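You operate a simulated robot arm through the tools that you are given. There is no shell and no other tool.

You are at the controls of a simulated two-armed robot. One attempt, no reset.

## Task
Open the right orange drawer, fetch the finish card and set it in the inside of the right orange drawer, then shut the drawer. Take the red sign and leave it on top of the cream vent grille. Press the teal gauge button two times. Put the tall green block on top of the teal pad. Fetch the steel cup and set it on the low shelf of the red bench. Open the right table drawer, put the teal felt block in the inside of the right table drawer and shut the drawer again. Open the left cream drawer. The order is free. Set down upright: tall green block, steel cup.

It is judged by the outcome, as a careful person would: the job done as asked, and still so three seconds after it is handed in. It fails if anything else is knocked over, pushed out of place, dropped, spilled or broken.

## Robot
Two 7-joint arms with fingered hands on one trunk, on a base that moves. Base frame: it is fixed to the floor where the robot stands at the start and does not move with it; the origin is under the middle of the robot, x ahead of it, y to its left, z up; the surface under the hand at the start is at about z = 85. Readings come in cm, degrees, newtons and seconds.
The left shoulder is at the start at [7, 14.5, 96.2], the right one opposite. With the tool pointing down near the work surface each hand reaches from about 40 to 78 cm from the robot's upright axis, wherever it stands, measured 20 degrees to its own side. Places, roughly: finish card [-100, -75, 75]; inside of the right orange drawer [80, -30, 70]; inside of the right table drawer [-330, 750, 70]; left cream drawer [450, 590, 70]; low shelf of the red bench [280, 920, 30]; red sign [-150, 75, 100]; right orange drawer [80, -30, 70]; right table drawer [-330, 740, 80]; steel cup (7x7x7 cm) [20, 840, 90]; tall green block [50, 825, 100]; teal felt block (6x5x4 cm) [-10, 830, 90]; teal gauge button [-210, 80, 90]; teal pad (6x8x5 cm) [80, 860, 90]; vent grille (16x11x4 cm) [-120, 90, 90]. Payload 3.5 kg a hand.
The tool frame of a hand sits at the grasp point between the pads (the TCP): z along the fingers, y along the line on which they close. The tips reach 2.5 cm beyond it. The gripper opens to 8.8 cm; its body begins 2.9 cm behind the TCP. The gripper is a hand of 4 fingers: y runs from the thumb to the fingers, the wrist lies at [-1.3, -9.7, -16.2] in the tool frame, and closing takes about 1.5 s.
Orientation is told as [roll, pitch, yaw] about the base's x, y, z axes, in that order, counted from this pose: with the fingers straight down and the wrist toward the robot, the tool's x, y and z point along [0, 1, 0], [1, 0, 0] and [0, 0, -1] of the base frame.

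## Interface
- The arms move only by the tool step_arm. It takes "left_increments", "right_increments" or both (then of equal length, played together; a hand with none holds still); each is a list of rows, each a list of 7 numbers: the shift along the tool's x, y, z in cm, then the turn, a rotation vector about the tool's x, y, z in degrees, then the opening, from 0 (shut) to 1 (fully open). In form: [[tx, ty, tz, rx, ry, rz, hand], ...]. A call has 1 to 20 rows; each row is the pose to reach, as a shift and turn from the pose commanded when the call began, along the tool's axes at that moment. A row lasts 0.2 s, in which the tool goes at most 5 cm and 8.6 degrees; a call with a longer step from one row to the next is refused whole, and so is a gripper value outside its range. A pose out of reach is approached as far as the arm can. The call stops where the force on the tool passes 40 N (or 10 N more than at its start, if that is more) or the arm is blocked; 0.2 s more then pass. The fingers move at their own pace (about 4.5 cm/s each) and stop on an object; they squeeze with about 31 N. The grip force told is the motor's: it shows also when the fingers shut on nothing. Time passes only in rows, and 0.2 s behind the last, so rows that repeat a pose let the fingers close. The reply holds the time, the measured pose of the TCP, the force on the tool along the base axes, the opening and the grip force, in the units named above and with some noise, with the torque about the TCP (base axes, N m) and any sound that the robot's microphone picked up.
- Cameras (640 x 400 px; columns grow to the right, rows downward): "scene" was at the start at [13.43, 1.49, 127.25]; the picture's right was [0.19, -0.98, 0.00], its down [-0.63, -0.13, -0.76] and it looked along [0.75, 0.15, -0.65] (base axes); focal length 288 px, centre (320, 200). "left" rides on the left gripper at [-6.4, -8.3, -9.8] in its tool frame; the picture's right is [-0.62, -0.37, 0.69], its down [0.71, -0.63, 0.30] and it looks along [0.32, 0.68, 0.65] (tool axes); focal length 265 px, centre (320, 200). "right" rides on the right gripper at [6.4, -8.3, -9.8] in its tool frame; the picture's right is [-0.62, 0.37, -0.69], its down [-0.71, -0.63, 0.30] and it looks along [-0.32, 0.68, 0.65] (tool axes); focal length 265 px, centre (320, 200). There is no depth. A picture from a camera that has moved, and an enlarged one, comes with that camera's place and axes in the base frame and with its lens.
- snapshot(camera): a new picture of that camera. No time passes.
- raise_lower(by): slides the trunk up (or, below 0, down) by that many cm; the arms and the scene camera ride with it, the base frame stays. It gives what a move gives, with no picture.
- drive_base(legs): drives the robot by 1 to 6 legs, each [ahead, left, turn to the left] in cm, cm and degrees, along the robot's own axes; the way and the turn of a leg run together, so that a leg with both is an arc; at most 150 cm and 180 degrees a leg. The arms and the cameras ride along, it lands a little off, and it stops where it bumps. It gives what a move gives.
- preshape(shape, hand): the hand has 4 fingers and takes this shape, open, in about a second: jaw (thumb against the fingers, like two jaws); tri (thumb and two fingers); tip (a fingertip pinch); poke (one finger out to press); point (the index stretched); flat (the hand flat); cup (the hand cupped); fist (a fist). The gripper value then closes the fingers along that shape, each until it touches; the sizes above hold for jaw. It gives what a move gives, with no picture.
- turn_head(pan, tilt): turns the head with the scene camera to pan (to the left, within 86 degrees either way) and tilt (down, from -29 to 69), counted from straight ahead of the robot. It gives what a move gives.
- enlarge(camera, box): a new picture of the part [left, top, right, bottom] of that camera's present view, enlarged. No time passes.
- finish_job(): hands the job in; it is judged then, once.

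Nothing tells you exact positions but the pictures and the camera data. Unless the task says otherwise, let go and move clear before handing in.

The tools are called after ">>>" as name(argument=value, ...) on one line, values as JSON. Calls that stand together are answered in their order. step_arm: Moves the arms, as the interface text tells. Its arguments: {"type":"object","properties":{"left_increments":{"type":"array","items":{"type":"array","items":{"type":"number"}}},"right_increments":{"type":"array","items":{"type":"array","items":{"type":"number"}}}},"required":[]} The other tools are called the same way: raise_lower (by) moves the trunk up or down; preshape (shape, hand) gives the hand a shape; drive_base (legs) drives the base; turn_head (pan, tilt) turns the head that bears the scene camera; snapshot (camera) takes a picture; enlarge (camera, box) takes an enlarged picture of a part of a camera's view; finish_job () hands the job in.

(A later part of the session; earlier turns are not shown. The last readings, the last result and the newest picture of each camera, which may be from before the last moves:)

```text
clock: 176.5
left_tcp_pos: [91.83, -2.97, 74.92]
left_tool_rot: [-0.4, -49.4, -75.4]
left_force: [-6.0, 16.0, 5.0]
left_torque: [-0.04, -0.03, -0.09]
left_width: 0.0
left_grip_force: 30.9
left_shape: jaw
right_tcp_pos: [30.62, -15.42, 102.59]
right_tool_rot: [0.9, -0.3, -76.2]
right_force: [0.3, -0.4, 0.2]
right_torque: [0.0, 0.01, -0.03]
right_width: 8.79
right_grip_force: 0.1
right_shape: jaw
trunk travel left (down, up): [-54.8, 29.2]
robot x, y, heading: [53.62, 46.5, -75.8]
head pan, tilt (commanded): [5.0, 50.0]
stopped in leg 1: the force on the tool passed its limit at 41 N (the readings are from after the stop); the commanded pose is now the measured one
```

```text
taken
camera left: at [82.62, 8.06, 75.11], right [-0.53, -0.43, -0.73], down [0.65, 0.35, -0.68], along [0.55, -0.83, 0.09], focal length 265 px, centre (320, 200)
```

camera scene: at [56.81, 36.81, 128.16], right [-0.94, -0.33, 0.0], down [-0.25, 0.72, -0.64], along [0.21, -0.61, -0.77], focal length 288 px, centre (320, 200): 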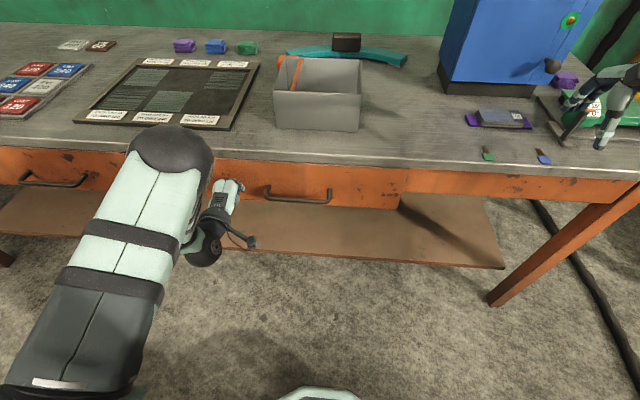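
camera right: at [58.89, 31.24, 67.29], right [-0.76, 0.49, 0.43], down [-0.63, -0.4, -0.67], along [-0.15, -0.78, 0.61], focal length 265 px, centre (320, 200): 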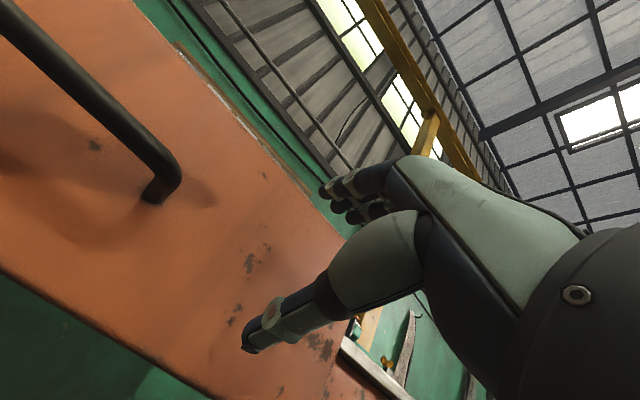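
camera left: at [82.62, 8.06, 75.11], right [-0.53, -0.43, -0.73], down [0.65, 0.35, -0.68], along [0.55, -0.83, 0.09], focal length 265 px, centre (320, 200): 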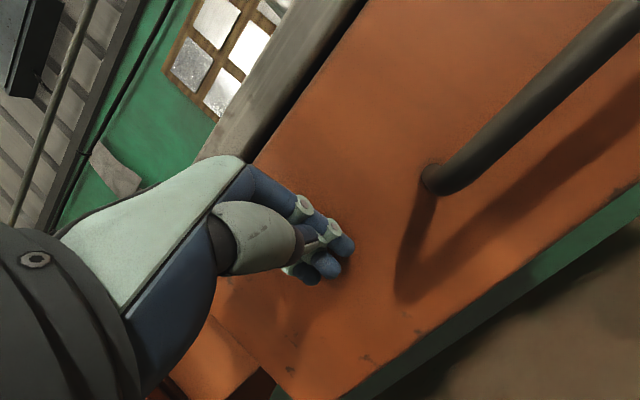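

The drawer is firmly shut with the card inside. Now I'll back away, restore the left arm, and head for the far area (y≈830).

>>> drive_base(legs=[[-22, 0, 0]])

>>> step_arm(left_increments=[[0, 2.3, -1.9, 5, 0, 0, 0], [0, 4.6, -3.8, 10, 0, 0, 0], [0, 6.9, -5.7, 16, 0, 0, 0.5], [0, 9.2, -7.6, 22, 0, 0, 1], [0, 11.5, -9.5, 28, 0, 0, 1], [0, 13.8, -11.4, 34, 0, 0, 1], [0, 15.5, -12.8, 42, 0, 0, 1], [0, 15.5, -12.8, 50, 0, 0, 1], [0, 15.5, -12.8, 50, 0, 0, 1]])

>>> turn_head(pan=0, tilt=40)

>>> snapshot(camera="scene")

```text
clock: 178.2
left_tcp_pos: [86.65, 18.21, 74.84]
left_tool_rot: [-0.2, -49.2, -75.6]
left_force: [0.3, 0.3, -0.5]
left_torque: [-0.01, 0.01, -0.02]
left_width: 0.0
left_grip_force: 31.2
left_shape: jaw
right_tcp_pos: [25.22, 5.85, 102.5]
right_tool_rot: [0.7, -0.1, -76.1]
right_force: [-0.9, 0.4, 0.6]
right_torque: [0.0, 0.02, 0.01]
right_width: 8.78
right_grip_force: 0.0
right_shape: jaw
trunk travel left (down, up): [-54.8, 29.2]
robot x, y, heading: [48.1, 68.29, -75.4]
head pan, tilt (commanded): [5.0, 50.0]
```

```text
clock: 180.2
left_tcp_pos: [86.86, 17.79, 95.34]
left_tool_rot: [-0.2, 0.7, -75.7]
left_force: [-0.3, 0.2, 0.5]
left_torque: [-0.01, 0.02, 0.02]
left_width: 8.75
left_grip_force: 0.1
left_shape: jaw
right_tcp_pos: [25.25, 5.86, 102.49]
right_tool_rot: [0.8, -0.1, -76.2]
right_force: [0.5, 0.1, -0.4]
right_torque: [0.0, -0.01, -0.01]
right_width: 8.79
right_grip_force: 0.2
right_shape: jaw
trunk travel left (down, up): [-54.8, 29.2]
robot x, y, heading: [47.82, 67.95, -75.6]
head pan, tilt (commanded): [5.0, 50.0]
```

```text
clock: 180.9
left_tcp_pos: [86.77, 17.69, 95.11]
left_tool_rot: [-0.2, 0.7, -75.8]
left_force: [-0.5, -0.3, 0.4]
left_torque: [-0.01, 0.0, 0.01]
left_width: 8.76
left_grip_force: 0.1
left_shape: jaw
right_tcp_pos: [25.24, 5.75, 102.34]
right_tool_rot: [0.6, 0.0, -76.2]
right_force: [-0.5, -0.2, 0.4]
right_torque: [-0.03, 0.01, 0.01]
right_width: 8.77
right_grip_force: 0.0
right_shape: jaw
trunk travel left (down, up): [-54.8, 29.2]
robot x, y, heading: [48.1, 68.46, -75.8]
head pan, tilt (commanded): [0.0, 40.0]
```

```text
taken
camera scene: at [51.5, 54.96, 129.58], right [-0.97, -0.25, 0.0], down [-0.16, 0.62, -0.77], along [0.19, -0.74, -0.64], focal length 288 px, centre (320, 200)
```

scene: 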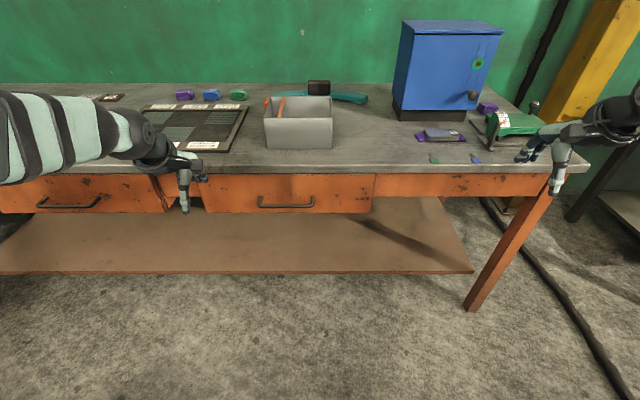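

Drawer shut and the bench undisturbed. I'll draw both hands in, strafe to the aisle, and turn to face the far side.

>>> step_arm(left_increments=[[0, -3, 0, -0.7, 0, 0, 1], [0, -6, 0, -0.7, 0, 0, 1], [0, -9, -1, -0.7, 0, 0, 1], [0, -12, -2, -0.7, 0, 0, 1], [0, -14, -3, -0.7, 0, 0, 1], [0, -14, -3, -0.7, 0, 0, 1]], right_increments=[[1.5, -2, 0, 0, 0, 0, 1], [3, -4, 0, 0, 0, 0, 1], [4.5, -6, 0, 0, 0, 0, 1], [6, -8, 0, 0, 0, 0, 1], [7.5, -10, 0, 0, 0, 0, 1], [7.5, -10, 0, 0, 0, 0, 1]])

>>> drive_base(legs=[[4, -50, 0], [0, 0, 90], [0, 0, 90]])

>>> turn_head(pan=0, tilt=12)

>>> snapshot(camera="scene")

```text
clock: 182.3
left_tcp_pos: [83.25, 31.22, 98.27]
left_tool_rot: [-1.1, -0.1, -75.9]
left_force: [0.1, 0.0, -1.1]
left_torque: [0.01, -0.01, 0.0]
left_width: 8.75
left_grip_force: 0.1
left_shape: jaw
right_tcp_pos: [30.2, 17.19, 102.42]
right_tool_rot: [0.8, 0.0, -76.1]
right_force: [0.4, -0.4, 0.2]
right_torque: [0.02, -0.02, -0.01]
right_width: 8.78
right_grip_force: 0.0
right_shape: jaw
trunk travel left (down, up): [-54.8, 29.2]
robot x, y, heading: [47.8, 68.15, -75.6]
head pan, tilt (commanded): [0.0, 40.0]
```

```text
clock: 192.8
left_tcp_pos: [-33.36, 89.88, 98.1]
left_tool_rot: [-1.0, 0.1, 102.5]
left_force: [-0.4, -0.8, 0.4]
left_torque: [0.01, 0.0, 0.01]
left_width: 8.77
left_grip_force: 0.1
left_shape: jaw
right_tcp_pos: [20.24, 102.3, 102.39]
right_tool_rot: [0.6, -0.1, 102.1]
right_force: [-0.1, -0.9, 0.2]
right_torque: [0.0, -0.02, -0.01]
right_width: 8.78
right_grip_force: 0.0
right_shape: jaw
trunk travel left (down, up): [-54.8, 29.2]
robot x, y, heading: [1.03, 52.08, 102.5]
head pan, tilt (commanded): [0.0, 40.0]
```

```text
clock: 193.8
left_tcp_pos: [-33.31, 89.79, 98.05]
left_tool_rot: [-1.2, 0.1, 102.6]
left_force: [0.3, 0.4, -0.7]
left_torque: [-0.02, 0.0, 0.01]
left_width: 8.77
left_grip_force: 0.1
left_shape: jaw
right_tcp_pos: [20.31, 102.3, 102.41]
right_tool_rot: [0.7, -0.1, 102.0]
right_force: [0.0, -0.2, 0.3]
right_torque: [0.03, 0.02, 0.02]
right_width: 8.78
right_grip_force: 0.0
right_shape: jaw
trunk travel left (down, up): [-54.8, 29.2]
robot x, y, heading: [0.87, 52.05, 102.7]
head pan, tilt (commanded): [0.0, 12.0]
```

```text
taken
camera scene: at [-2.22, 65.68, 134.02], right [0.98, 0.22, 0.0], down [0.05, -0.2, -0.98], along [-0.21, 0.95, -0.21], focal length 288 px, centre (320, 200)
```

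scene: 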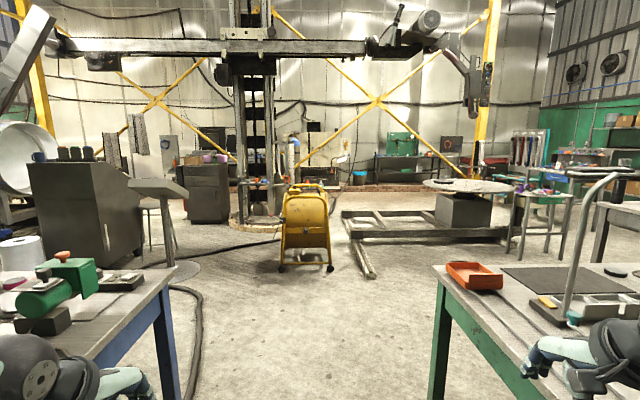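

The way ahead shows a yellow cart, a floor frame and a tower machine between me and the far tables. I'll look around to plan a clear route.

>>> raise_lower(by=25)

>>> turn_head(pan=-25, tilt=12)

>>> snapshot(camera="scene")

>>> turn_head(pan=25, tilt=12)

>>> snapshot(camera="scene")

>>> turn_head(pan=0, tilt=15)

>>> enlarge(camera="scene", box=[160, 90, 480, 290])

```text
clock: 196.3
left_tcp_pos: [-33.5, 89.73, 123.07]
left_tool_rot: [-1.1, 0.1, 102.6]
left_force: [0.3, -0.4, -0.5]
left_torque: [-0.02, -0.02, 0.0]
left_width: 8.75
left_grip_force: 0.2
left_shape: jaw
right_tcp_pos: [20.34, 102.17, 127.35]
right_tool_rot: [0.7, 0.0, 102.1]
right_force: [0.3, -1.1, -0.5]
right_torque: [0.0, 0.0, 0.0]
right_width: 8.75
right_grip_force: 0.0
right_shape: jaw
trunk travel left (down, up): [-79.8, 4.2]
robot x, y, heading: [0.87, 51.76, 102.7]
head pan, tilt (commanded): [0.0, 12.0]
```

```text
clock: 197.2
left_tcp_pos: [-33.36, 89.86, 123.06]
left_tool_rot: [-1.2, 0.1, 102.6]
left_force: [-0.9, -0.6, -0.5]
left_torque: [0.03, 0.0, -0.05]
left_width: 8.78
left_grip_force: 0.1
left_shape: jaw
right_tcp_pos: [20.26, 102.23, 127.46]
right_tool_rot: [0.7, -0.1, 102.1]
right_force: [-0.1, -0.2, 0.2]
right_torque: [0.01, 0.01, -0.03]
right_width: 8.78
right_grip_force: 0.1
right_shape: jaw
trunk travel left (down, up): [-79.8, 4.2]
robot x, y, heading: [0.54, 51.95, 102.7]
head pan, tilt (commanded): [-25.0, 12.0]
```

```text
taken
camera scene: at [1.8, 65.69, 159.03], right [0.98, -0.21, 0.0], down [-0.04, -0.2, -0.98], along [0.21, 0.96, -0.21], focal length 288 px, centre (320, 200)
```

scene: 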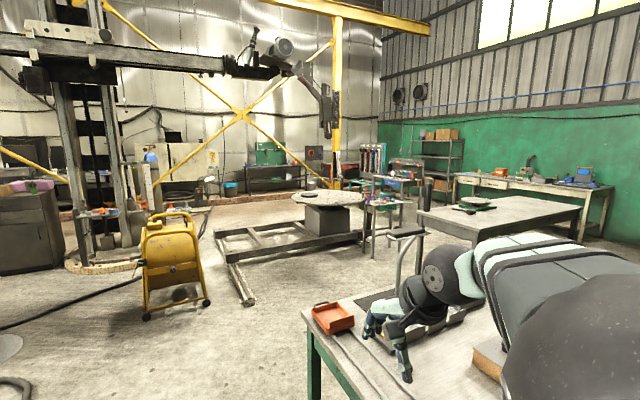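

```text
clock: 198.4
left_tcp_pos: [-33.48, 90.0, 123.06]
left_tool_rot: [-1.1, 0.1, 102.7]
left_force: [0.5, 0.2, -0.2]
left_torque: [-0.02, 0.03, -0.01]
left_width: 8.75
left_grip_force: 0.1
left_shape: jaw
right_tcp_pos: [20.23, 102.25, 127.49]
right_tool_rot: [0.7, 0.0, 102.2]
right_force: [0.7, -0.7, -0.7]
right_torque: [-0.02, 0.02, 0.01]
right_width: 8.8
right_grip_force: 0.0
right_shape: jaw
trunk travel left (down, up): [-79.8, 4.2]
robot x, y, heading: [1.01, 51.76, 102.6]
head pan, tilt (commanded): [25.0, 12.0]
```

```text
taken
camera scene: at [-5.86, 63.98, 159.03], right [0.79, 0.61, 0.0], down [0.13, -0.16, -0.98], along [-0.6, 0.78, -0.21], focal length 288 px, centre (320, 200)
```

scene: 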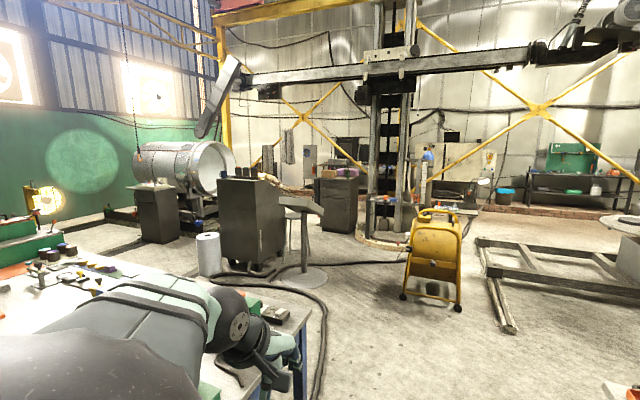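

```text
clock: 199.3
left_tcp_pos: [-33.46, 89.74, 123.12]
left_tool_rot: [-1.1, 0.2, 102.5]
left_force: [0.1, -0.4, -0.8]
left_torque: [-0.01, -0.04, -0.02]
left_width: 8.75
left_grip_force: 0.0
left_shape: jaw
right_tcp_pos: [20.37, 102.35, 127.44]
right_tool_rot: [0.7, -0.1, 102.1]
right_force: [-0.6, -0.1, -0.2]
right_torque: [0.0, 0.03, 0.0]
right_width: 8.75
right_grip_force: 0.1
right_shape: jaw
trunk travel left (down, up): [-79.8, 4.2]
robot x, y, heading: [1.05, 51.77, 102.8]
head pan, tilt (commanded): [0.0, 15.0]
```

```text
2.00 times, centred on (320, 190) of scene
camera zoom: at [-2.24, 65.69, 158.54], right [0.98, 0.22, 0.0], down [0.06, -0.25, -0.97], along [-0.21, 0.94, -0.26], focal length 577 px, centre (320, 220)
```

zoom: 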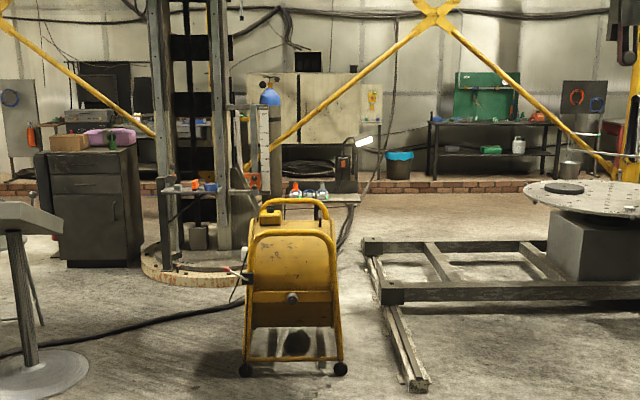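

I have the rough layout: cart at about (-78,335), floor frame right of it from (-13,329) to (166,466), tower base near (-190,470). I'll move up past the two tables and look again.

>>> drive_base(legs=[[125, 0, 0]])

>>> turn_head(pan=0, tilt=22)

>>> snapshot(camera="scene")

>>> turn_head(pan=40, tilt=22)

>>> snapshot(camera="scene")

>>> turn_head(pan=-50, tilt=20)

>>> snapshot(camera="scene")

```text
clock: 205.5
left_tcp_pos: [-61.1, 209.07, 123.09]
left_tool_rot: [-1.2, 0.0, 103.0]
left_force: [0.7, 0.3, 0.7]
left_torque: [0.0, -0.03, 0.02]
left_width: 8.77
left_grip_force: 0.0
left_shape: jaw
right_tcp_pos: [-7.44, 222.04, 127.47]
right_tool_rot: [0.7, -0.1, 102.5]
right_force: [0.8, -0.2, 0.3]
right_torque: [0.0, -0.01, -0.03]
right_width: 8.78
right_grip_force: 0.1
right_shape: jaw
trunk travel left (down, up): [-79.8, 4.2]
robot x, y, heading: [-26.92, 171.38, 103.1]
head pan, tilt (commanded): [0.0, 15.0]
```

```text
clock: 206.2
left_tcp_pos: [-61.05, 209.21, 123.16]
left_tool_rot: [-1.3, 0.1, 103.1]
left_force: [-0.8, 0.5, -0.2]
left_torque: [-0.02, -0.02, -0.01]
left_width: 8.76
left_grip_force: 0.0
left_shape: jaw
right_tcp_pos: [-7.55, 222.1, 127.5]
right_tool_rot: [0.6, 0.0, 102.6]
right_force: [0.2, -0.1, 0.1]
right_torque: [0.01, 0.0, 0.02]
right_width: 8.8
right_grip_force: 0.2
right_shape: jaw
trunk travel left (down, up): [-79.8, 4.2]
robot x, y, heading: [-26.61, 171.27, 103.1]
head pan, tilt (commanded): [0.0, 22.0]
```

```text
taken
camera scene: at [-29.7, 185.35, 157.41], right [0.97, 0.23, 0.0], down [0.09, -0.36, -0.93], along [-0.21, 0.9, -0.37], focal length 288 px, centre (320, 200)
```

scene: 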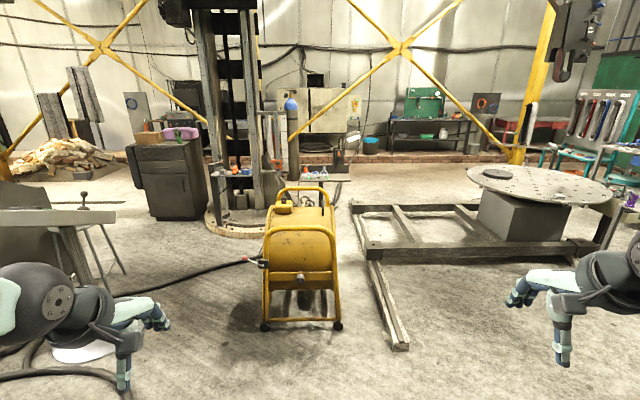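

```text
clock: 207.3
left_tcp_pos: [-61.19, 209.28, 123.05]
left_tool_rot: [-1.2, 0.1, 103.1]
left_force: [0.1, 0.6, 0.5]
left_torque: [-0.02, 0.01, 0.03]
left_width: 8.79
left_grip_force: 0.0
left_shape: jaw
right_tcp_pos: [-7.61, 222.15, 127.5]
right_tool_rot: [0.7, -0.1, 102.6]
right_force: [-0.1, -0.4, 0.0]
right_torque: [0.01, -0.02, 0.02]
right_width: 8.78
right_grip_force: 0.0
right_shape: jaw
trunk travel left (down, up): [-79.8, 4.2]
robot x, y, heading: [-26.51, 171.82, 103.1]
head pan, tilt (commanded): [40.0, 22.0]
```

```text
taken
camera scene: at [-35.0, 181.88, 157.4], right [0.6, 0.8, 0.0], down [0.3, -0.23, -0.93], along [-0.74, 0.56, -0.37], focal length 288 px, centre (320, 200)
```

scene: 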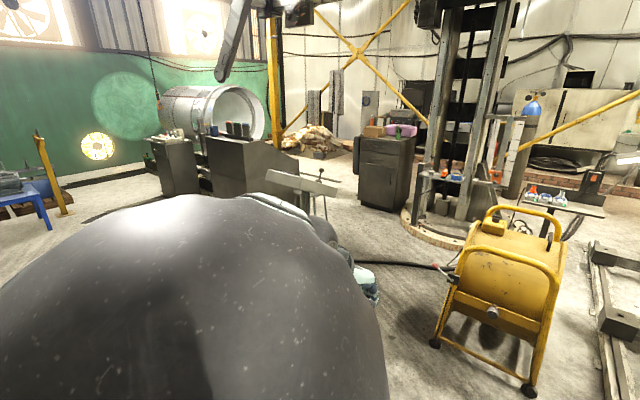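

```text
clock: 208.9
left_tcp_pos: [-61.16, 209.29, 122.98]
left_tool_rot: [-1.2, 0.1, 103.1]
left_force: [-1.1, 0.3, -0.6]
left_torque: [0.01, 0.02, 0.01]
left_width: 8.76
left_grip_force: 0.1
left_shape: jaw
right_tcp_pos: [-7.57, 222.09, 127.53]
right_tool_rot: [0.7, -0.1, 102.5]
right_force: [-0.1, -0.2, 0.7]
right_torque: [-0.01, 0.0, -0.01]
right_width: 8.79
right_grip_force: 0.0
right_shape: jaw
trunk travel left (down, up): [-79.8, 4.2]
robot x, y, heading: [-26.16, 171.57, 103.1]
head pan, tilt (commanded): [-50.0, 20.0]
```

```text
taken
camera scene: at [-22.01, 183.77, 157.73], right [0.8, -0.6, 0.0], down [-0.2, -0.27, -0.94], along [0.56, 0.75, -0.34], focal length 288 px, centre (320, 200)
```

scene: 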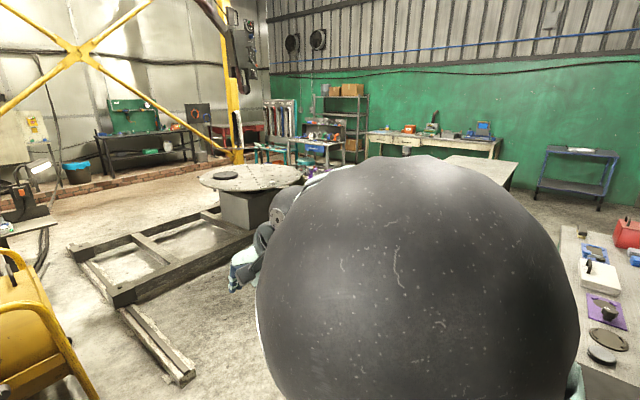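

The shelf beside the tower seems to block the gap behind the cart. I'll turn the base right to look at the alternative route east of the floor frame.

>>> drive_base(legs=[[0, 0, -50]])

>>> turn_head(pan=0, tilt=20)

>>> snapshot(camera="scene")

>>> turn_head(pan=25, tilt=20)

>>> snapshot(camera="scene")

```text
clock: 211.6
left_tcp_pos: [-20.03, 222.42, 123.16]
left_tool_rot: [-1.3, 0.2, 53.2]
left_force: [0.1, -0.1, -0.7]
left_torque: [-0.04, -0.01, -0.03]
left_width: 8.74
left_grip_force: 0.2
left_shape: jaw
right_tcp_pos: [24.28, 189.78, 127.49]
right_tool_rot: [0.6, -0.1, 52.8]
right_force: [-0.2, 0.1, 0.0]
right_torque: [0.02, 0.03, 0.03]
right_width: 8.78
right_grip_force: 0.0
right_shape: jaw
trunk travel left (down, up): [-79.8, 4.2]
robot x, y, heading: [-26.6, 171.54, 53.2]
head pan, tilt (commanded): [-50.0, 20.0]
```

```text
clock: 212.8
left_tcp_pos: [-20.0, 222.32, 123.1]
left_tool_rot: [-1.2, 0.1, 53.3]
left_force: [-0.7, -0.5, -0.2]
left_torque: [-0.01, -0.03, -0.01]
left_width: 8.76
left_grip_force: 0.0
left_shape: jaw
right_tcp_pos: [24.35, 189.81, 127.43]
right_tool_rot: [0.7, -0.1, 52.8]
right_force: [0.2, -0.3, -0.2]
right_torque: [0.0, -0.03, 0.01]
right_width: 8.79
right_grip_force: 0.1
right_shape: jaw
trunk travel left (down, up): [-79.8, 4.2]
robot x, y, heading: [-26.75, 171.26, 53.1]
head pan, tilt (commanded): [0.0, 20.0]
```

```text
taken
camera scene: at [-17.88, 182.91, 157.73], right [0.8, -0.6, 0.0], down [-0.2, -0.27, -0.94], along [0.56, 0.75, -0.34], focal length 288 px, centre (320, 200)
```

scene: 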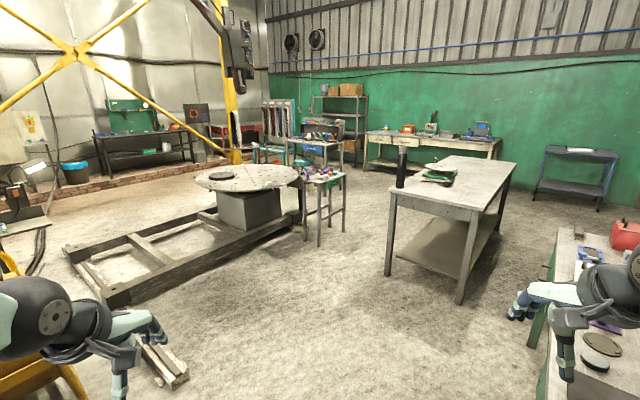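

```text
clock: 213.6
left_tcp_pos: [-20.17, 222.35, 123.16]
left_tool_rot: [-1.3, 0.2, 53.3]
left_force: [-0.2, 0.4, 0.2]
left_torque: [0.01, -0.02, -0.06]
left_width: 8.74
left_grip_force: 0.0
left_shape: jaw
right_tcp_pos: [24.34, 189.63, 127.56]
right_tool_rot: [0.6, 0.0, 52.9]
right_force: [0.1, -0.2, -0.1]
right_torque: [-0.01, 0.02, 0.01]
right_width: 8.76
right_grip_force: 0.0
right_shape: jaw
trunk travel left (down, up): [-79.8, 4.2]
robot x, y, heading: [-26.47, 171.61, 53.1]
head pan, tilt (commanded): [25.0, 20.0]
```

```text
taken
camera scene: at [-21.55, 184.56, 157.73], right [0.98, -0.2, 0.0], down [-0.07, -0.33, -0.94], along [0.19, 0.92, -0.34], focal length 288 px, centre (320, 200)
```

scene: 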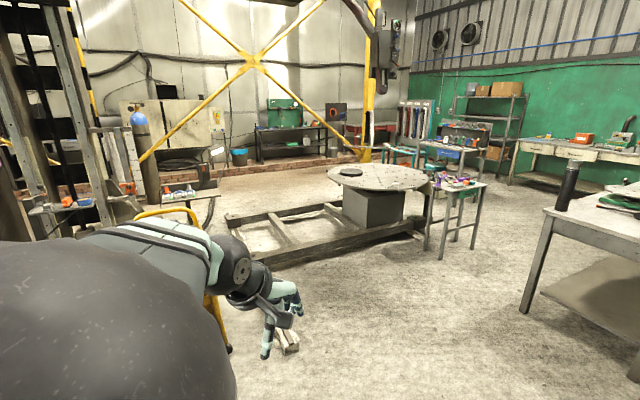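

I see a workable route: between the small tool table and the big gray table, then north along the east side. I'll raise the trunk fully so that the arms clear everything and drive there in stages.

>>> raise_lower(by=4)

>>> drive_base(legs=[[0, 0, 5.3], [106, 0, 0], [100, 0, 0], [0, 0, -44]])

>>> turn_head(pan=0, tilt=28)

>>> snapshot(camera="scene")

```text
clock: 214.5
left_tcp_pos: [-20.02, 222.31, 127.09]
left_tool_rot: [-1.2, 0.1, 53.2]
left_force: [-0.6, -0.3, 0.8]
left_torque: [0.03, 0.01, 0.0]
left_width: 8.75
left_grip_force: 0.0
left_shape: jaw
right_tcp_pos: [24.31, 189.76, 131.45]
right_tool_rot: [0.7, 0.0, 52.7]
right_force: [0.6, 0.2, -0.3]
right_torque: [0.0, 0.0, 0.01]
right_width: 8.78
right_grip_force: 0.0
right_shape: jaw
trunk travel left (down, up): [-83.8, 0.2]
robot x, y, heading: [-26.46, 171.61, 53.5]
head pan, tilt (commanded): [25.0, 20.0]
```

```text
clock: 227.3
left_tcp_pos: [117.05, 383.8, 127.12]
left_tool_rot: [-1.2, 0.1, 15.0]
left_force: [0.2, -0.5, -0.5]
left_torque: [0.01, -0.02, 0.02]
left_width: 8.76
left_grip_force: 0.2
left_shape: jaw
right_tcp_pos: [131.44, 330.48, 131.5]
right_tool_rot: [0.7, 0.0, 14.5]
right_force: [-0.1, 0.5, -0.2]
right_torque: [-0.02, 0.01, -0.02]
right_width: 8.78
right_grip_force: 0.0
right_shape: jaw
trunk travel left (down, up): [-83.8, 0.2]
robot x, y, heading: [79.89, 348.12, 15.1]
head pan, tilt (commanded): [25.0, 20.0]
```

```text
clock: 228.2
left_tcp_pos: [116.86, 383.73, 126.99]
left_tool_rot: [-1.1, 0.0, 15.0]
left_force: [0.5, -0.2, -0.3]
left_torque: [-0.02, 0.03, 0.0]
left_width: 8.75
left_grip_force: 0.1
left_shape: jaw
right_tcp_pos: [131.55, 330.57, 131.34]
right_tool_rot: [0.6, -0.1, 14.5]
right_force: [0.0, -0.4, -0.5]
right_torque: [0.02, 0.03, -0.04]
right_width: 8.81
right_grip_force: 0.0
right_shape: jaw
trunk travel left (down, up): [-83.8, 0.2]
robot x, y, heading: [80.41, 347.77, 15.3]
head pan, tilt (commanded): [0.0, 28.0]
```

```text
taken
camera scene: at [94.15, 351.41, 160.44], right [0.26, -0.97, 0.0], down [-0.45, -0.12, -0.88], along [0.85, 0.23, -0.47], focal length 288 px, centre (320, 200)
```

scene: 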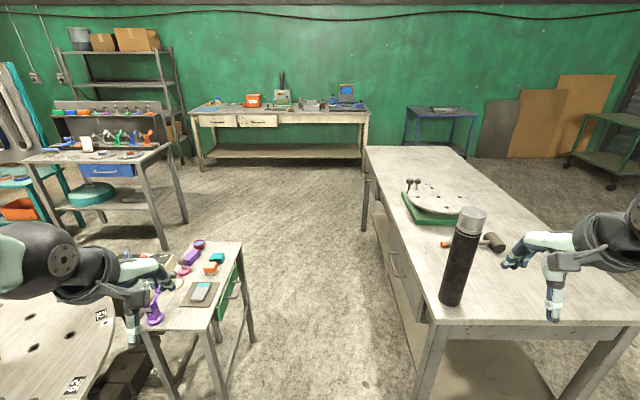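

The lane between the small table (edge v≈354) and the gray table (edge v≈281) is centred on me. I'll drive through in steps.

>>> drive_base(legs=[[60, 0, -0.8]])

>>> turn_head(pan=0, tilt=45)

>>> snapshot(camera="scene")

```text
clock: 231.5
left_tcp_pos: [175.21, 398.52, 127.15]
left_tool_rot: [-1.2, -0.1, 14.3]
left_force: [-0.6, -0.1, -0.6]
left_torque: [0.02, 0.01, -0.02]
left_width: 8.76
left_grip_force: 0.1
left_shape: jaw
right_tcp_pos: [189.19, 345.26, 131.58]
right_tool_rot: [0.6, -0.1, 13.9]
right_force: [-0.2, 0.4, 1.0]
right_torque: [-0.03, 0.03, 0.04]
right_width: 8.82
right_grip_force: 0.1
right_shape: jaw
trunk travel left (down, up): [-83.8, 0.2]
robot x, y, heading: [138.16, 362.93, 14.1]
head pan, tilt (commanded): [0.0, 28.0]
```

```text
clock: 232.3
left_tcp_pos: [175.29, 398.56, 127.01]
left_tool_rot: [-1.3, 0.0, 14.4]
left_force: [-0.6, 0.0, -0.5]
left_torque: [0.01, -0.01, -0.03]
left_width: 8.76
left_grip_force: 0.1
left_shape: jaw
right_tcp_pos: [189.42, 345.27, 131.4]
right_tool_rot: [0.7, 0.1, 13.9]
right_force: [-0.1, -0.1, -0.6]
right_torque: [-0.01, 0.01, -0.05]
right_width: 8.76
right_grip_force: 0.1
right_shape: jaw
trunk travel left (down, up): [-83.8, 0.2]
robot x, y, heading: [138.68, 363.08, 14.3]
head pan, tilt (commanded): [0.0, 45.0]
```

```text
taken
camera scene: at [151.29, 366.26, 157.86], right [0.25, -0.97, 0.0], down [-0.68, -0.18, -0.71], along [0.69, 0.18, -0.71], focal length 288 px, centre (320, 200)
```

scene: 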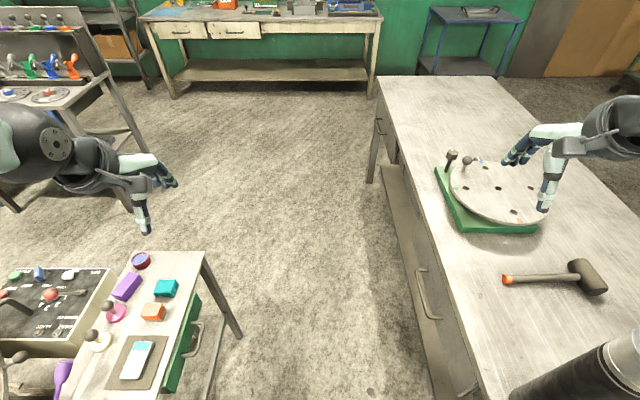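

Still centred (v≈317). I'll continue through the lane.

>>> drive_base(legs=[[60, 0, 0]])

>>> drive_base(legs=[[55, 0, 0]])

>>> turn_head(pan=50, tilt=22)

>>> snapshot(camera="scene")

```text
clock: 235.8
left_tcp_pos: [234.98, 413.14, 127.12]
left_tool_rot: [-1.2, 0.0, 13.8]
left_force: [-0.7, -0.3, 0.3]
left_torque: [0.0, 0.01, -0.01]
left_width: 8.76
left_grip_force: 0.0
left_shape: jaw
right_tcp_pos: [248.55, 359.69, 131.56]
right_tool_rot: [0.6, -0.1, 13.4]
right_force: [0.9, 0.1, -0.2]
right_torque: [0.03, 0.02, 0.02]
right_width: 8.81
right_grip_force: 0.0
right_shape: jaw
trunk travel left (down, up): [-83.8, 0.2]
robot x, y, heading: [197.97, 378.12, 14.2]
head pan, tilt (commanded): [0.0, 45.0]
```

```text
clock: 238.9
left_tcp_pos: [287.39, 425.9, 127.1]
left_tool_rot: [-1.2, -0.1, 13.7]
left_force: [-0.9, -0.1, -0.2]
left_torque: [-0.03, -0.02, 0.02]
left_width: 8.74
left_grip_force: 0.0
left_shape: jaw
right_tcp_pos: [300.83, 372.45, 131.51]
right_tool_rot: [0.7, -0.2, 13.1]
right_force: [-0.5, 0.0, 0.7]
right_torque: [0.01, 0.0, -0.04]
right_width: 8.77
right_grip_force: 0.1
right_shape: jaw
trunk travel left (down, up): [-83.8, 0.2]
robot x, y, heading: [249.92, 391.29, 13.7]
head pan, tilt (commanded): [0.0, 45.0]
```

```text
clock: 240.1
left_tcp_pos: [287.51, 425.93, 127.17]
left_tool_rot: [-1.3, 0.0, 13.8]
left_force: [0.2, -0.2, 0.1]
left_torque: [0.0, -0.03, -0.01]
left_width: 8.77
left_grip_force: 0.0
left_shape: jaw
right_tcp_pos: [300.88, 372.5, 131.6]
right_tool_rot: [0.7, -0.1, 13.2]
right_force: [0.3, 1.3, 0.0]
right_torque: [-0.02, -0.06, 0.0]
right_width: 8.8
right_grip_force: 0.1
right_shape: jaw
trunk travel left (down, up): [-83.8, 0.2]
robot x, y, heading: [250.35, 390.74, 13.8]
head pan, tilt (commanded): [50.0, 22.0]
```

```text
taken
camera scene: at [259.26, 400.33, 161.4], right [0.9, -0.44, 0.0], down [-0.17, -0.34, -0.93], along [0.41, 0.83, -0.37], focal length 288 px, centre (320, 200)
```

scene: 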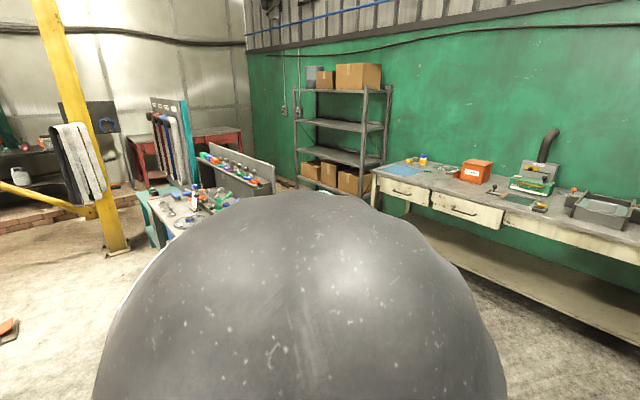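

I'm past the lane. The cream bench with two drawers is ahead on the right wall, so I'll open its left drawer now while I'm here. I'll drive over and face it.

>>> drive_base(legs=[[75, 3, 0.6], [75, 3, 0], [0, 100, 0]])

>>> turn_head(pan=0, tilt=35)

>>> snapshot(camera="scene")

```text
clock: 252.6
left_tcp_pos: [405.93, 566.17, 127.04]
left_tool_rot: [-1.2, 0.0, 14.5]
left_force: [-0.2, -0.3, -0.8]
left_torque: [0.0, -0.03, -0.01]
left_width: 8.77
left_grip_force: 0.0
left_shape: jaw
right_tcp_pos: [419.82, 512.97, 131.56]
right_tool_rot: [0.8, -0.1, 14.0]
right_force: [0.3, 0.2, 0.1]
right_torque: [0.0, -0.01, -0.03]
right_width: 8.79
right_grip_force: 0.0
right_shape: jaw
trunk travel left (down, up): [-83.8, 0.2]
robot x, y, heading: [368.4, 530.64, 14.3]
head pan, tilt (commanded): [50.0, 22.0]
```

```text
clock: 253.8
left_tcp_pos: [405.8, 566.26, 127.08]
left_tool_rot: [-1.3, 0.0, 14.5]
left_force: [0.9, 0.0, 0.5]
left_torque: [0.04, -0.02, -0.02]
left_width: 8.79
left_grip_force: 0.1
left_shape: jaw
right_tcp_pos: [419.82, 513.04, 131.42]
right_tool_rot: [0.7, 0.0, 14.0]
right_force: [-0.2, -0.2, 0.2]
right_torque: [-0.01, 0.03, -0.01]
right_width: 8.77
right_grip_force: 0.0
right_shape: jaw
trunk travel left (down, up): [-83.8, 0.2]
robot x, y, heading: [369.21, 530.9, 14.0]
head pan, tilt (commanded): [0.0, 35.0]
```

```text
taken
camera scene: at [382.41, 534.15, 159.34], right [0.25, -0.97, 0.0], down [-0.56, -0.14, -0.82], along [0.79, 0.2, -0.57], focal length 288 px, centre (320, 200)
```

scene: 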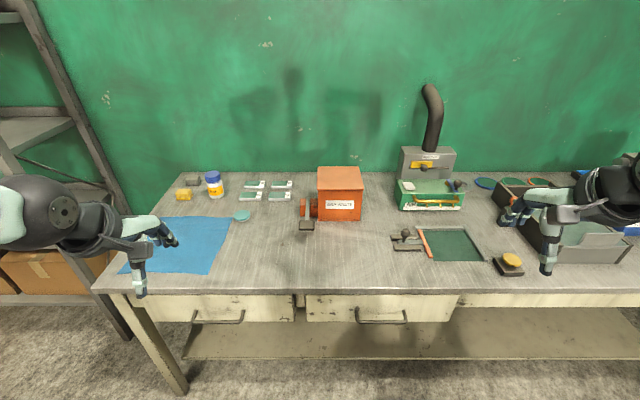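

The left cream drawer's bar handle is at about (427, 580, 73). I'll line up in front of it, lower the trunk, and repeat the forward-pointing right-hand grip that worked before.

>>> drive_base(legs=[[-7, 43.5, 0.3]])

>>> raise_lower(by=-40)

>>> step_arm(right_increments=[[2.4, 0, 0, -8.2, 0, 0, 1], [4.8, 0, 0, -16.4, 0, 0, 1], [7.2, 0, 0, -24.6, 0, 0, 1], [9.6, 0, 0, -32.8, 0, 0, 1], [12, 0, 0, -41, 0, 0, 1], [14.4, 0, 0, -49.2, 0, 0, 1], [16.8, 0, 2, -57.4, 0, 0, 1], [19.2, 0, 4.5, -65.6, 0, 0, 1], [21.6, 1, 7, -73.8, 0, 0, 1], [24, 2, 9.5, -82, 0, 0, 1], [26, 3, 12, -90, 0, 0, 1], [27.3, 6, 14, -90, 0, 0, 1], [27.3, 10, 14.7, -90, 0, 0, 1], [27.3, 10, 14.7, -90, 0, 0, 1]])

>>> turn_head(pan=0, tilt=45)

>>> snapshot(camera="scene")

>>> snapshot(camera="right")

```text
clock: 256.5
left_tcp_pos: [387.81, 606.17, 127.16]
left_tool_rot: [-1.3, 0.2, 15.1]
left_force: [1.1, 0.7, -0.6]
left_torque: [-0.01, 0.01, 0.0]
left_width: 8.78
left_grip_force: 0.0
left_shape: jaw
right_tcp_pos: [402.65, 553.03, 131.41]
right_tool_rot: [0.8, -0.1, 14.6]
right_force: [0.4, 0.0, -0.6]
right_torque: [0.0, -0.02, 0.04]
right_width: 8.79
right_grip_force: 0.0
right_shape: jaw
trunk travel left (down, up): [-83.8, 0.2]
robot x, y, heading: [351.47, 570.89, 15.3]
head pan, tilt (commanded): [0.0, 35.0]
```

```text
clock: 260.3
left_tcp_pos: [387.69, 606.38, 87.23]
left_tool_rot: [-1.3, 0.0, 15.1]
left_force: [-0.2, 0.1, -0.4]
left_torque: [0.03, -0.02, 0.03]
left_width: 8.75
left_grip_force: 0.1
left_shape: jaw
right_tcp_pos: [402.55, 553.32, 91.46]
right_tool_rot: [0.6, -0.1, 14.6]
right_force: [0.4, -0.9, 0.8]
right_torque: [0.0, -0.03, -0.02]
right_width: 8.79
right_grip_force: 0.1
right_shape: jaw
trunk travel left (down, up): [-43.8, 40.2]
robot x, y, heading: [351.37, 570.63, 15.2]
head pan, tilt (commanded): [0.0, 35.0]
```

```text
clock: 263.3
left_tcp_pos: [387.49, 606.52, 87.25]
left_tool_rot: [-1.4, -0.1, 15.1]
left_force: [-0.3, 0.2, 0.2]
left_torque: [0.02, -0.02, 0.02]
left_width: 8.79
left_grip_force: 0.3
left_shape: jaw
right_tcp_pos: [408.06, 583.28, 80.14]
right_tool_rot: [-98.6, -83.6, 113.5]
right_force: [-0.3, 1.5, 0.4]
right_torque: [0.1, 0.04, -0.15]
right_width: 8.79
right_grip_force: 0.0
right_shape: jaw
right hand out of reach, approached as far as the arm can: row 2, 3, 4, 5, 6, 7, 8, 9, 10, 11, 12, 13, 14
trunk travel left (down, up): [-43.8, 40.2]
robot x, y, heading: [351.4, 570.52, 15.2]
head pan, tilt (commanded): [0.0, 35.0]
```

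```text
clock: 264.0
left_tcp_pos: [387.81, 606.39, 87.14]
left_tool_rot: [-1.4, 0.1, 15.1]
left_force: [0.3, 0.3, -0.5]
left_torque: [0.0, 0.0, -0.02]
left_width: 8.76
left_grip_force: 0.1
left_shape: jaw
right_tcp_pos: [408.47, 583.13, 79.88]
right_tool_rot: [-96.1, -83.7, 111.3]
right_force: [0.4, 0.0, -0.9]
right_torque: [0.01, -0.04, -0.01]
right_width: 8.75
right_grip_force: 0.0
right_shape: jaw
trunk travel left (down, up): [-43.8, 40.2]
robot x, y, heading: [351.43, 570.12, 15.1]
head pan, tilt (commanded): [0.0, 45.0]
```

```text
taken
camera scene: at [364.15, 573.82, 117.86], right [0.26, -0.97, 0.0], down [-0.68, -0.18, -0.71], along [0.68, 0.18, -0.71], focal length 288 px, centre (320, 200)
```

scene: 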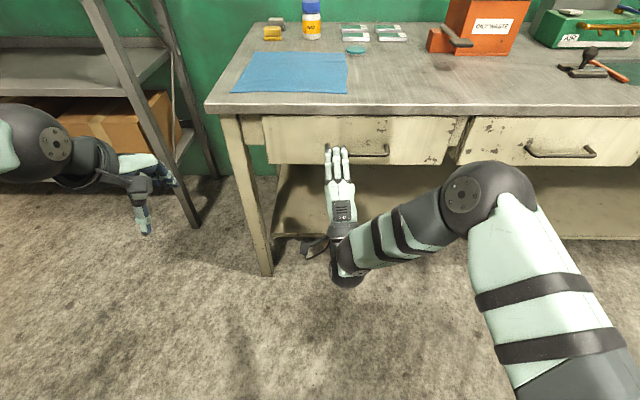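

```text
taken
camera right: at [397.59, 585.95, 70.93], right [-0.52, -0.74, 0.43], down [0.5, -0.67, -0.55], along [0.69, -0.07, 0.72], focal length 265 px, centre (320, 200)
```

right: 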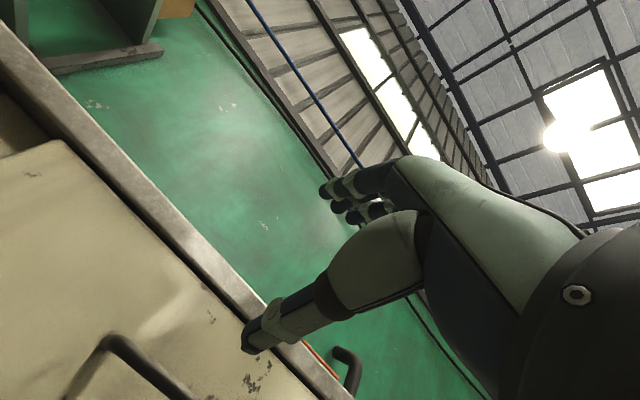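

The hand points forward again, just above and left of the bar (bar at z≈72). I'll lower the trunk 8 cm and shift the base 7.5 cm right.

>>> raise_lower(by=-8)

>>> drive_base(legs=[[8, -7.3, -0.7]])

>>> snapshot(camera="scene")

>>> snapshot(camera="right")

```text
clock: 265.2
left_tcp_pos: [387.75, 606.41, 79.03]
left_tool_rot: [-1.4, 0.0, 15.2]
left_force: [-0.6, 0.9, 1.0]
left_torque: [0.0, 0.02, -0.02]
left_width: 8.76
left_grip_force: 0.0
left_shape: jaw
right_tcp_pos: [408.29, 583.17, 72.06]
right_tool_rot: [52.8, -89.0, -37.7]
right_force: [-0.5, 0.1, 0.3]
right_torque: [0.02, -0.01, 0.0]
right_width: 8.75
right_grip_force: 0.1
right_shape: jaw
trunk travel left (down, up): [-35.8, 48.2]
robot x, y, heading: [351.58, 570.32, 15.2]
head pan, tilt (commanded): [0.0, 45.0]
```

```text
clock: 266.4
left_tcp_pos: [397.9, 601.04, 79.03]
left_tool_rot: [-1.2, 0.1, 14.5]
left_force: [0.0, 0.4, -0.4]
left_torque: [-0.01, 0.0, 0.0]
left_width: 8.77
left_grip_force: 0.2
left_shape: jaw
right_tcp_pos: [418.19, 577.63, 72.01]
right_tool_rot: [50.8, -89.1, -36.6]
right_force: [0.0, -0.6, -0.8]
right_torque: [-0.02, -0.02, -0.01]
right_width: 8.81
right_grip_force: 0.1
right_shape: jaw
trunk travel left (down, up): [-35.8, 48.2]
robot x, y, heading: [360.98, 565.91, 14.4]
head pan, tilt (commanded): [0.0, 45.0]
```

```text
taken
camera scene: at [373.88, 568.76, 109.85], right [0.25, -0.97, 0.0], down [-0.69, -0.18, -0.71], along [0.68, 0.18, -0.71], focal length 288 px, centre (320, 200)
```

scene: 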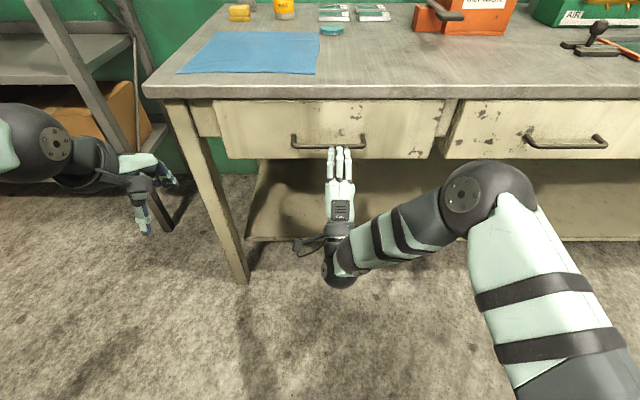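

```text
taken
camera right: at [406.93, 581.62, 63.95], right [-0.51, -0.78, 0.37], down [0.46, -0.61, -0.64], along [0.72, -0.16, 0.67], focal length 265 px, centre (320, 200)
```

right: 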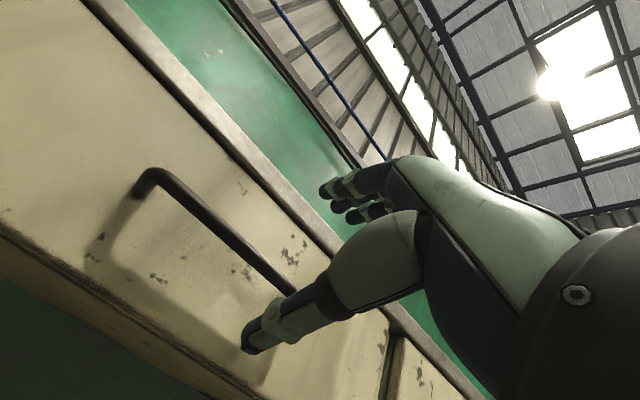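

Well aligned, 10 cm short of the bar. I'll drive ahead so that the bar comes between thumb and fingers.

>>> drive_base(legs=[[9.6, 0.3, 0]])

>>> snapshot(camera="right")

>>> enlarge(camera="scene", box=[200, 80, 480, 240])

```text
clock: 267.5
left_tcp_pos: [407.24, 603.84, 79.03]
left_tool_rot: [-1.3, 0.1, 14.5]
left_force: [-0.8, 0.0, 0.3]
left_torque: [-0.03, 0.03, -0.02]
left_width: 8.77
left_grip_force: 0.0
left_shape: jaw
right_tcp_pos: [427.5, 580.3, 71.87]
right_tool_rot: [48.4, -89.0, -34.2]
right_force: [-0.3, 0.3, -0.6]
right_torque: [0.01, -0.02, -0.01]
right_width: 8.78
right_grip_force: 0.1
right_shape: jaw
trunk travel left (down, up): [-35.8, 48.2]
robot x, y, heading: [370.38, 568.72, 14.5]
head pan, tilt (commanded): [0.0, 45.0]
```

```text
taken
camera right: at [416.33, 584.34, 63.93], right [-0.51, -0.78, 0.37], down [0.46, -0.61, -0.64], along [0.72, -0.16, 0.67], focal length 265 px, centre (320, 200)
```

right: 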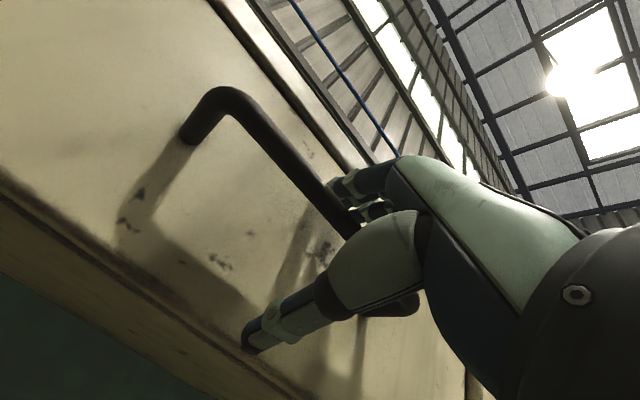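

```text
2.29 times, centred on (340, 160) of scene
camera zoom: at [383.27, 571.55, 109.84], right [0.25, -0.97, 0.0], down [-0.69, -0.18, -0.71], along [0.68, 0.18, -0.71], focal length 659 px, centre (274, 291)
```

zoom: 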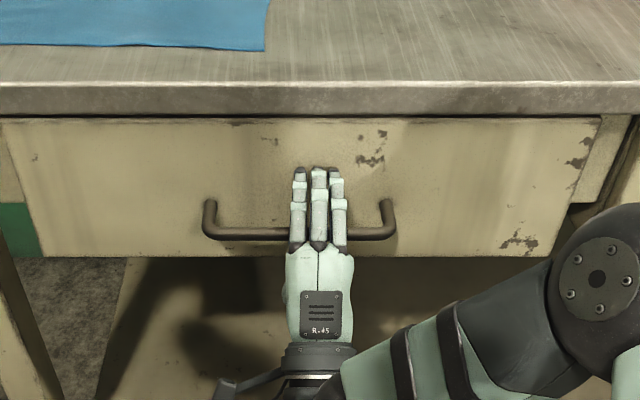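

The bar is inside the hand. I'll close on it.

>>> step_arm(right_increments=[[0, 0, 0, 0, 0, 0, 0.5], [0, 0, 0, 0, 0, 0, 0], [0, 0, 0, 0, 0, 0, 0], [0, 0, 0, 0, 0, 0, 0], [0, 0, 0, 0, 0, 0, 0], [0, 0, 0, 0, 0, 0, 0], [0, 0, 0, 0, 0, 0, 0], [0, 0, 0, 0, 0, 0, 0], [0, 0, 0, 0, 0, 0, 0]])

>>> snapshot(camera="right")

```text
clock: 269.5
left_tcp_pos: [407.16, 603.89, 79.01]
left_tool_rot: [-1.4, 0.0, 14.5]
left_force: [0.0, 0.0, 0.0]
left_torque: [-0.02, 0.02, 0.03]
left_width: 8.77
left_grip_force: 0.1
left_shape: jaw
right_tcp_pos: [427.53, 580.37, 72.05]
right_tool_rot: [50.9, -89.1, -36.7]
right_force: [3.5, 0.7, 0.5]
right_torque: [-0.04, 0.02, 0.0]
right_width: 0.01
right_grip_force: 31.5
right_shape: jaw
trunk travel left (down, up): [-35.8, 48.2]
robot x, y, heading: [370.37, 568.35, 14.1]
head pan, tilt (commanded): [0.0, 45.0]
```

```text
taken
camera right: at [416.29, 584.33, 63.98], right [-0.51, -0.78, 0.37], down [0.46, -0.61, -0.64], along [0.72, -0.16, 0.67], focal length 265 px, centre (320, 200)
```

right: 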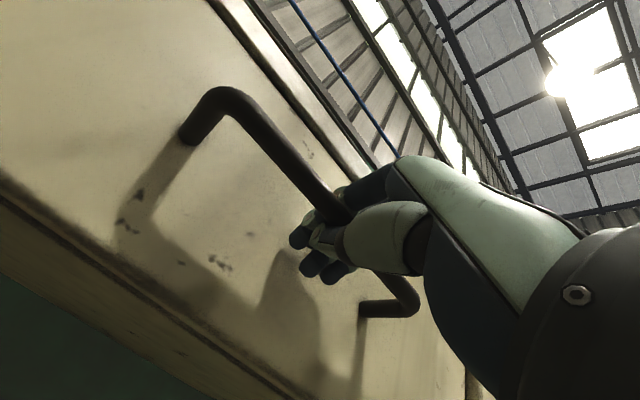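

The fingers have hooked behind the bar. I'll pull back 10 cm and check.

>>> drive_base(legs=[[-10, 0, 0]])

>>> snapshot(camera="scene")

```text
clock: 270.7
left_tcp_pos: [397.49, 601.36, 79.12]
left_tool_rot: [-1.3, -0.1, 14.3]
left_force: [-0.3, -0.3, 0.6]
left_torque: [-0.01, -0.03, 0.0]
left_width: 8.77
left_grip_force: 0.1
left_shape: jaw
right_tcp_pos: [417.78, 577.82, 72.07]
right_tool_rot: [47.2, -89.0, -32.9]
right_force: [1.5, 3.8, -1.7]
right_torque: [-0.03, 0.04, 0.03]
right_width: 0.0
right_grip_force: 30.9
right_shape: jaw
trunk travel left (down, up): [-35.8, 48.2]
robot x, y, heading: [360.56, 565.82, 14.3]
head pan, tilt (commanded): [0.0, 45.0]
```

```text
taken
camera scene: at [373.46, 569.05, 109.86], right [0.25, -0.97, 0.0], down [-0.69, -0.18, -0.71], along [0.68, 0.17, -0.71], focal length 288 px, centre (320, 200)
```

scene: 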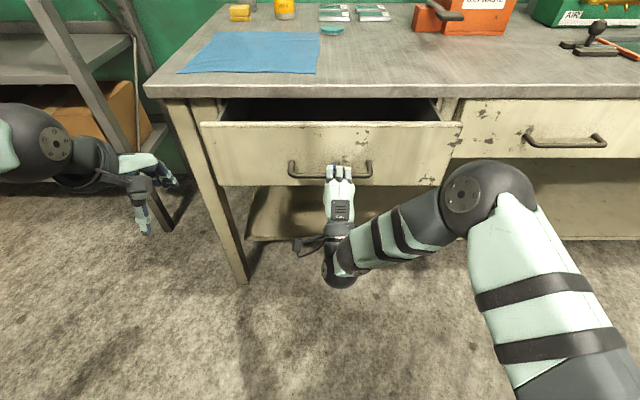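

The cream drawer is coming open. I'll pull it out another 18 cm.

>>> drive_base(legs=[[-18, 0, 0]])

>>> snapshot(camera="scene")

```text
clock: 272.2
left_tcp_pos: [379.93, 596.9, 79.23]
left_tool_rot: [-1.3, -0.1, 14.5]
left_force: [0.1, -1.0, -0.1]
left_torque: [0.04, -0.02, 0.01]
left_width: 8.76
left_grip_force: 0.0
left_shape: jaw
right_tcp_pos: [400.28, 573.41, 72.07]
right_tool_rot: [48.6, -89.0, -34.4]
right_force: [2.5, -2.5, -1.2]
right_torque: [-0.01, 0.01, 0.09]
right_width: 0.0
right_grip_force: 31.2
right_shape: jaw
trunk travel left (down, up): [-35.8, 48.2]
robot x, y, heading: [343.1, 561.57, 14.7]
head pan, tilt (commanded): [0.0, 45.0]
```

```text
taken
camera scene: at [356.03, 564.51, 109.86], right [0.25, -0.97, 0.0], down [-0.69, -0.18, -0.71], along [0.68, 0.18, -0.71], focal length 288 px, centre (320, 200)
```

scene: 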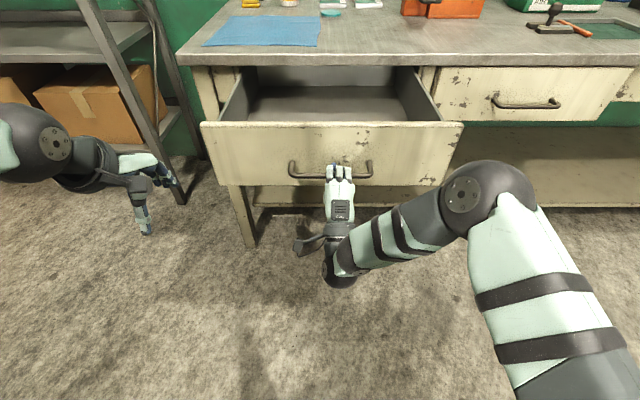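

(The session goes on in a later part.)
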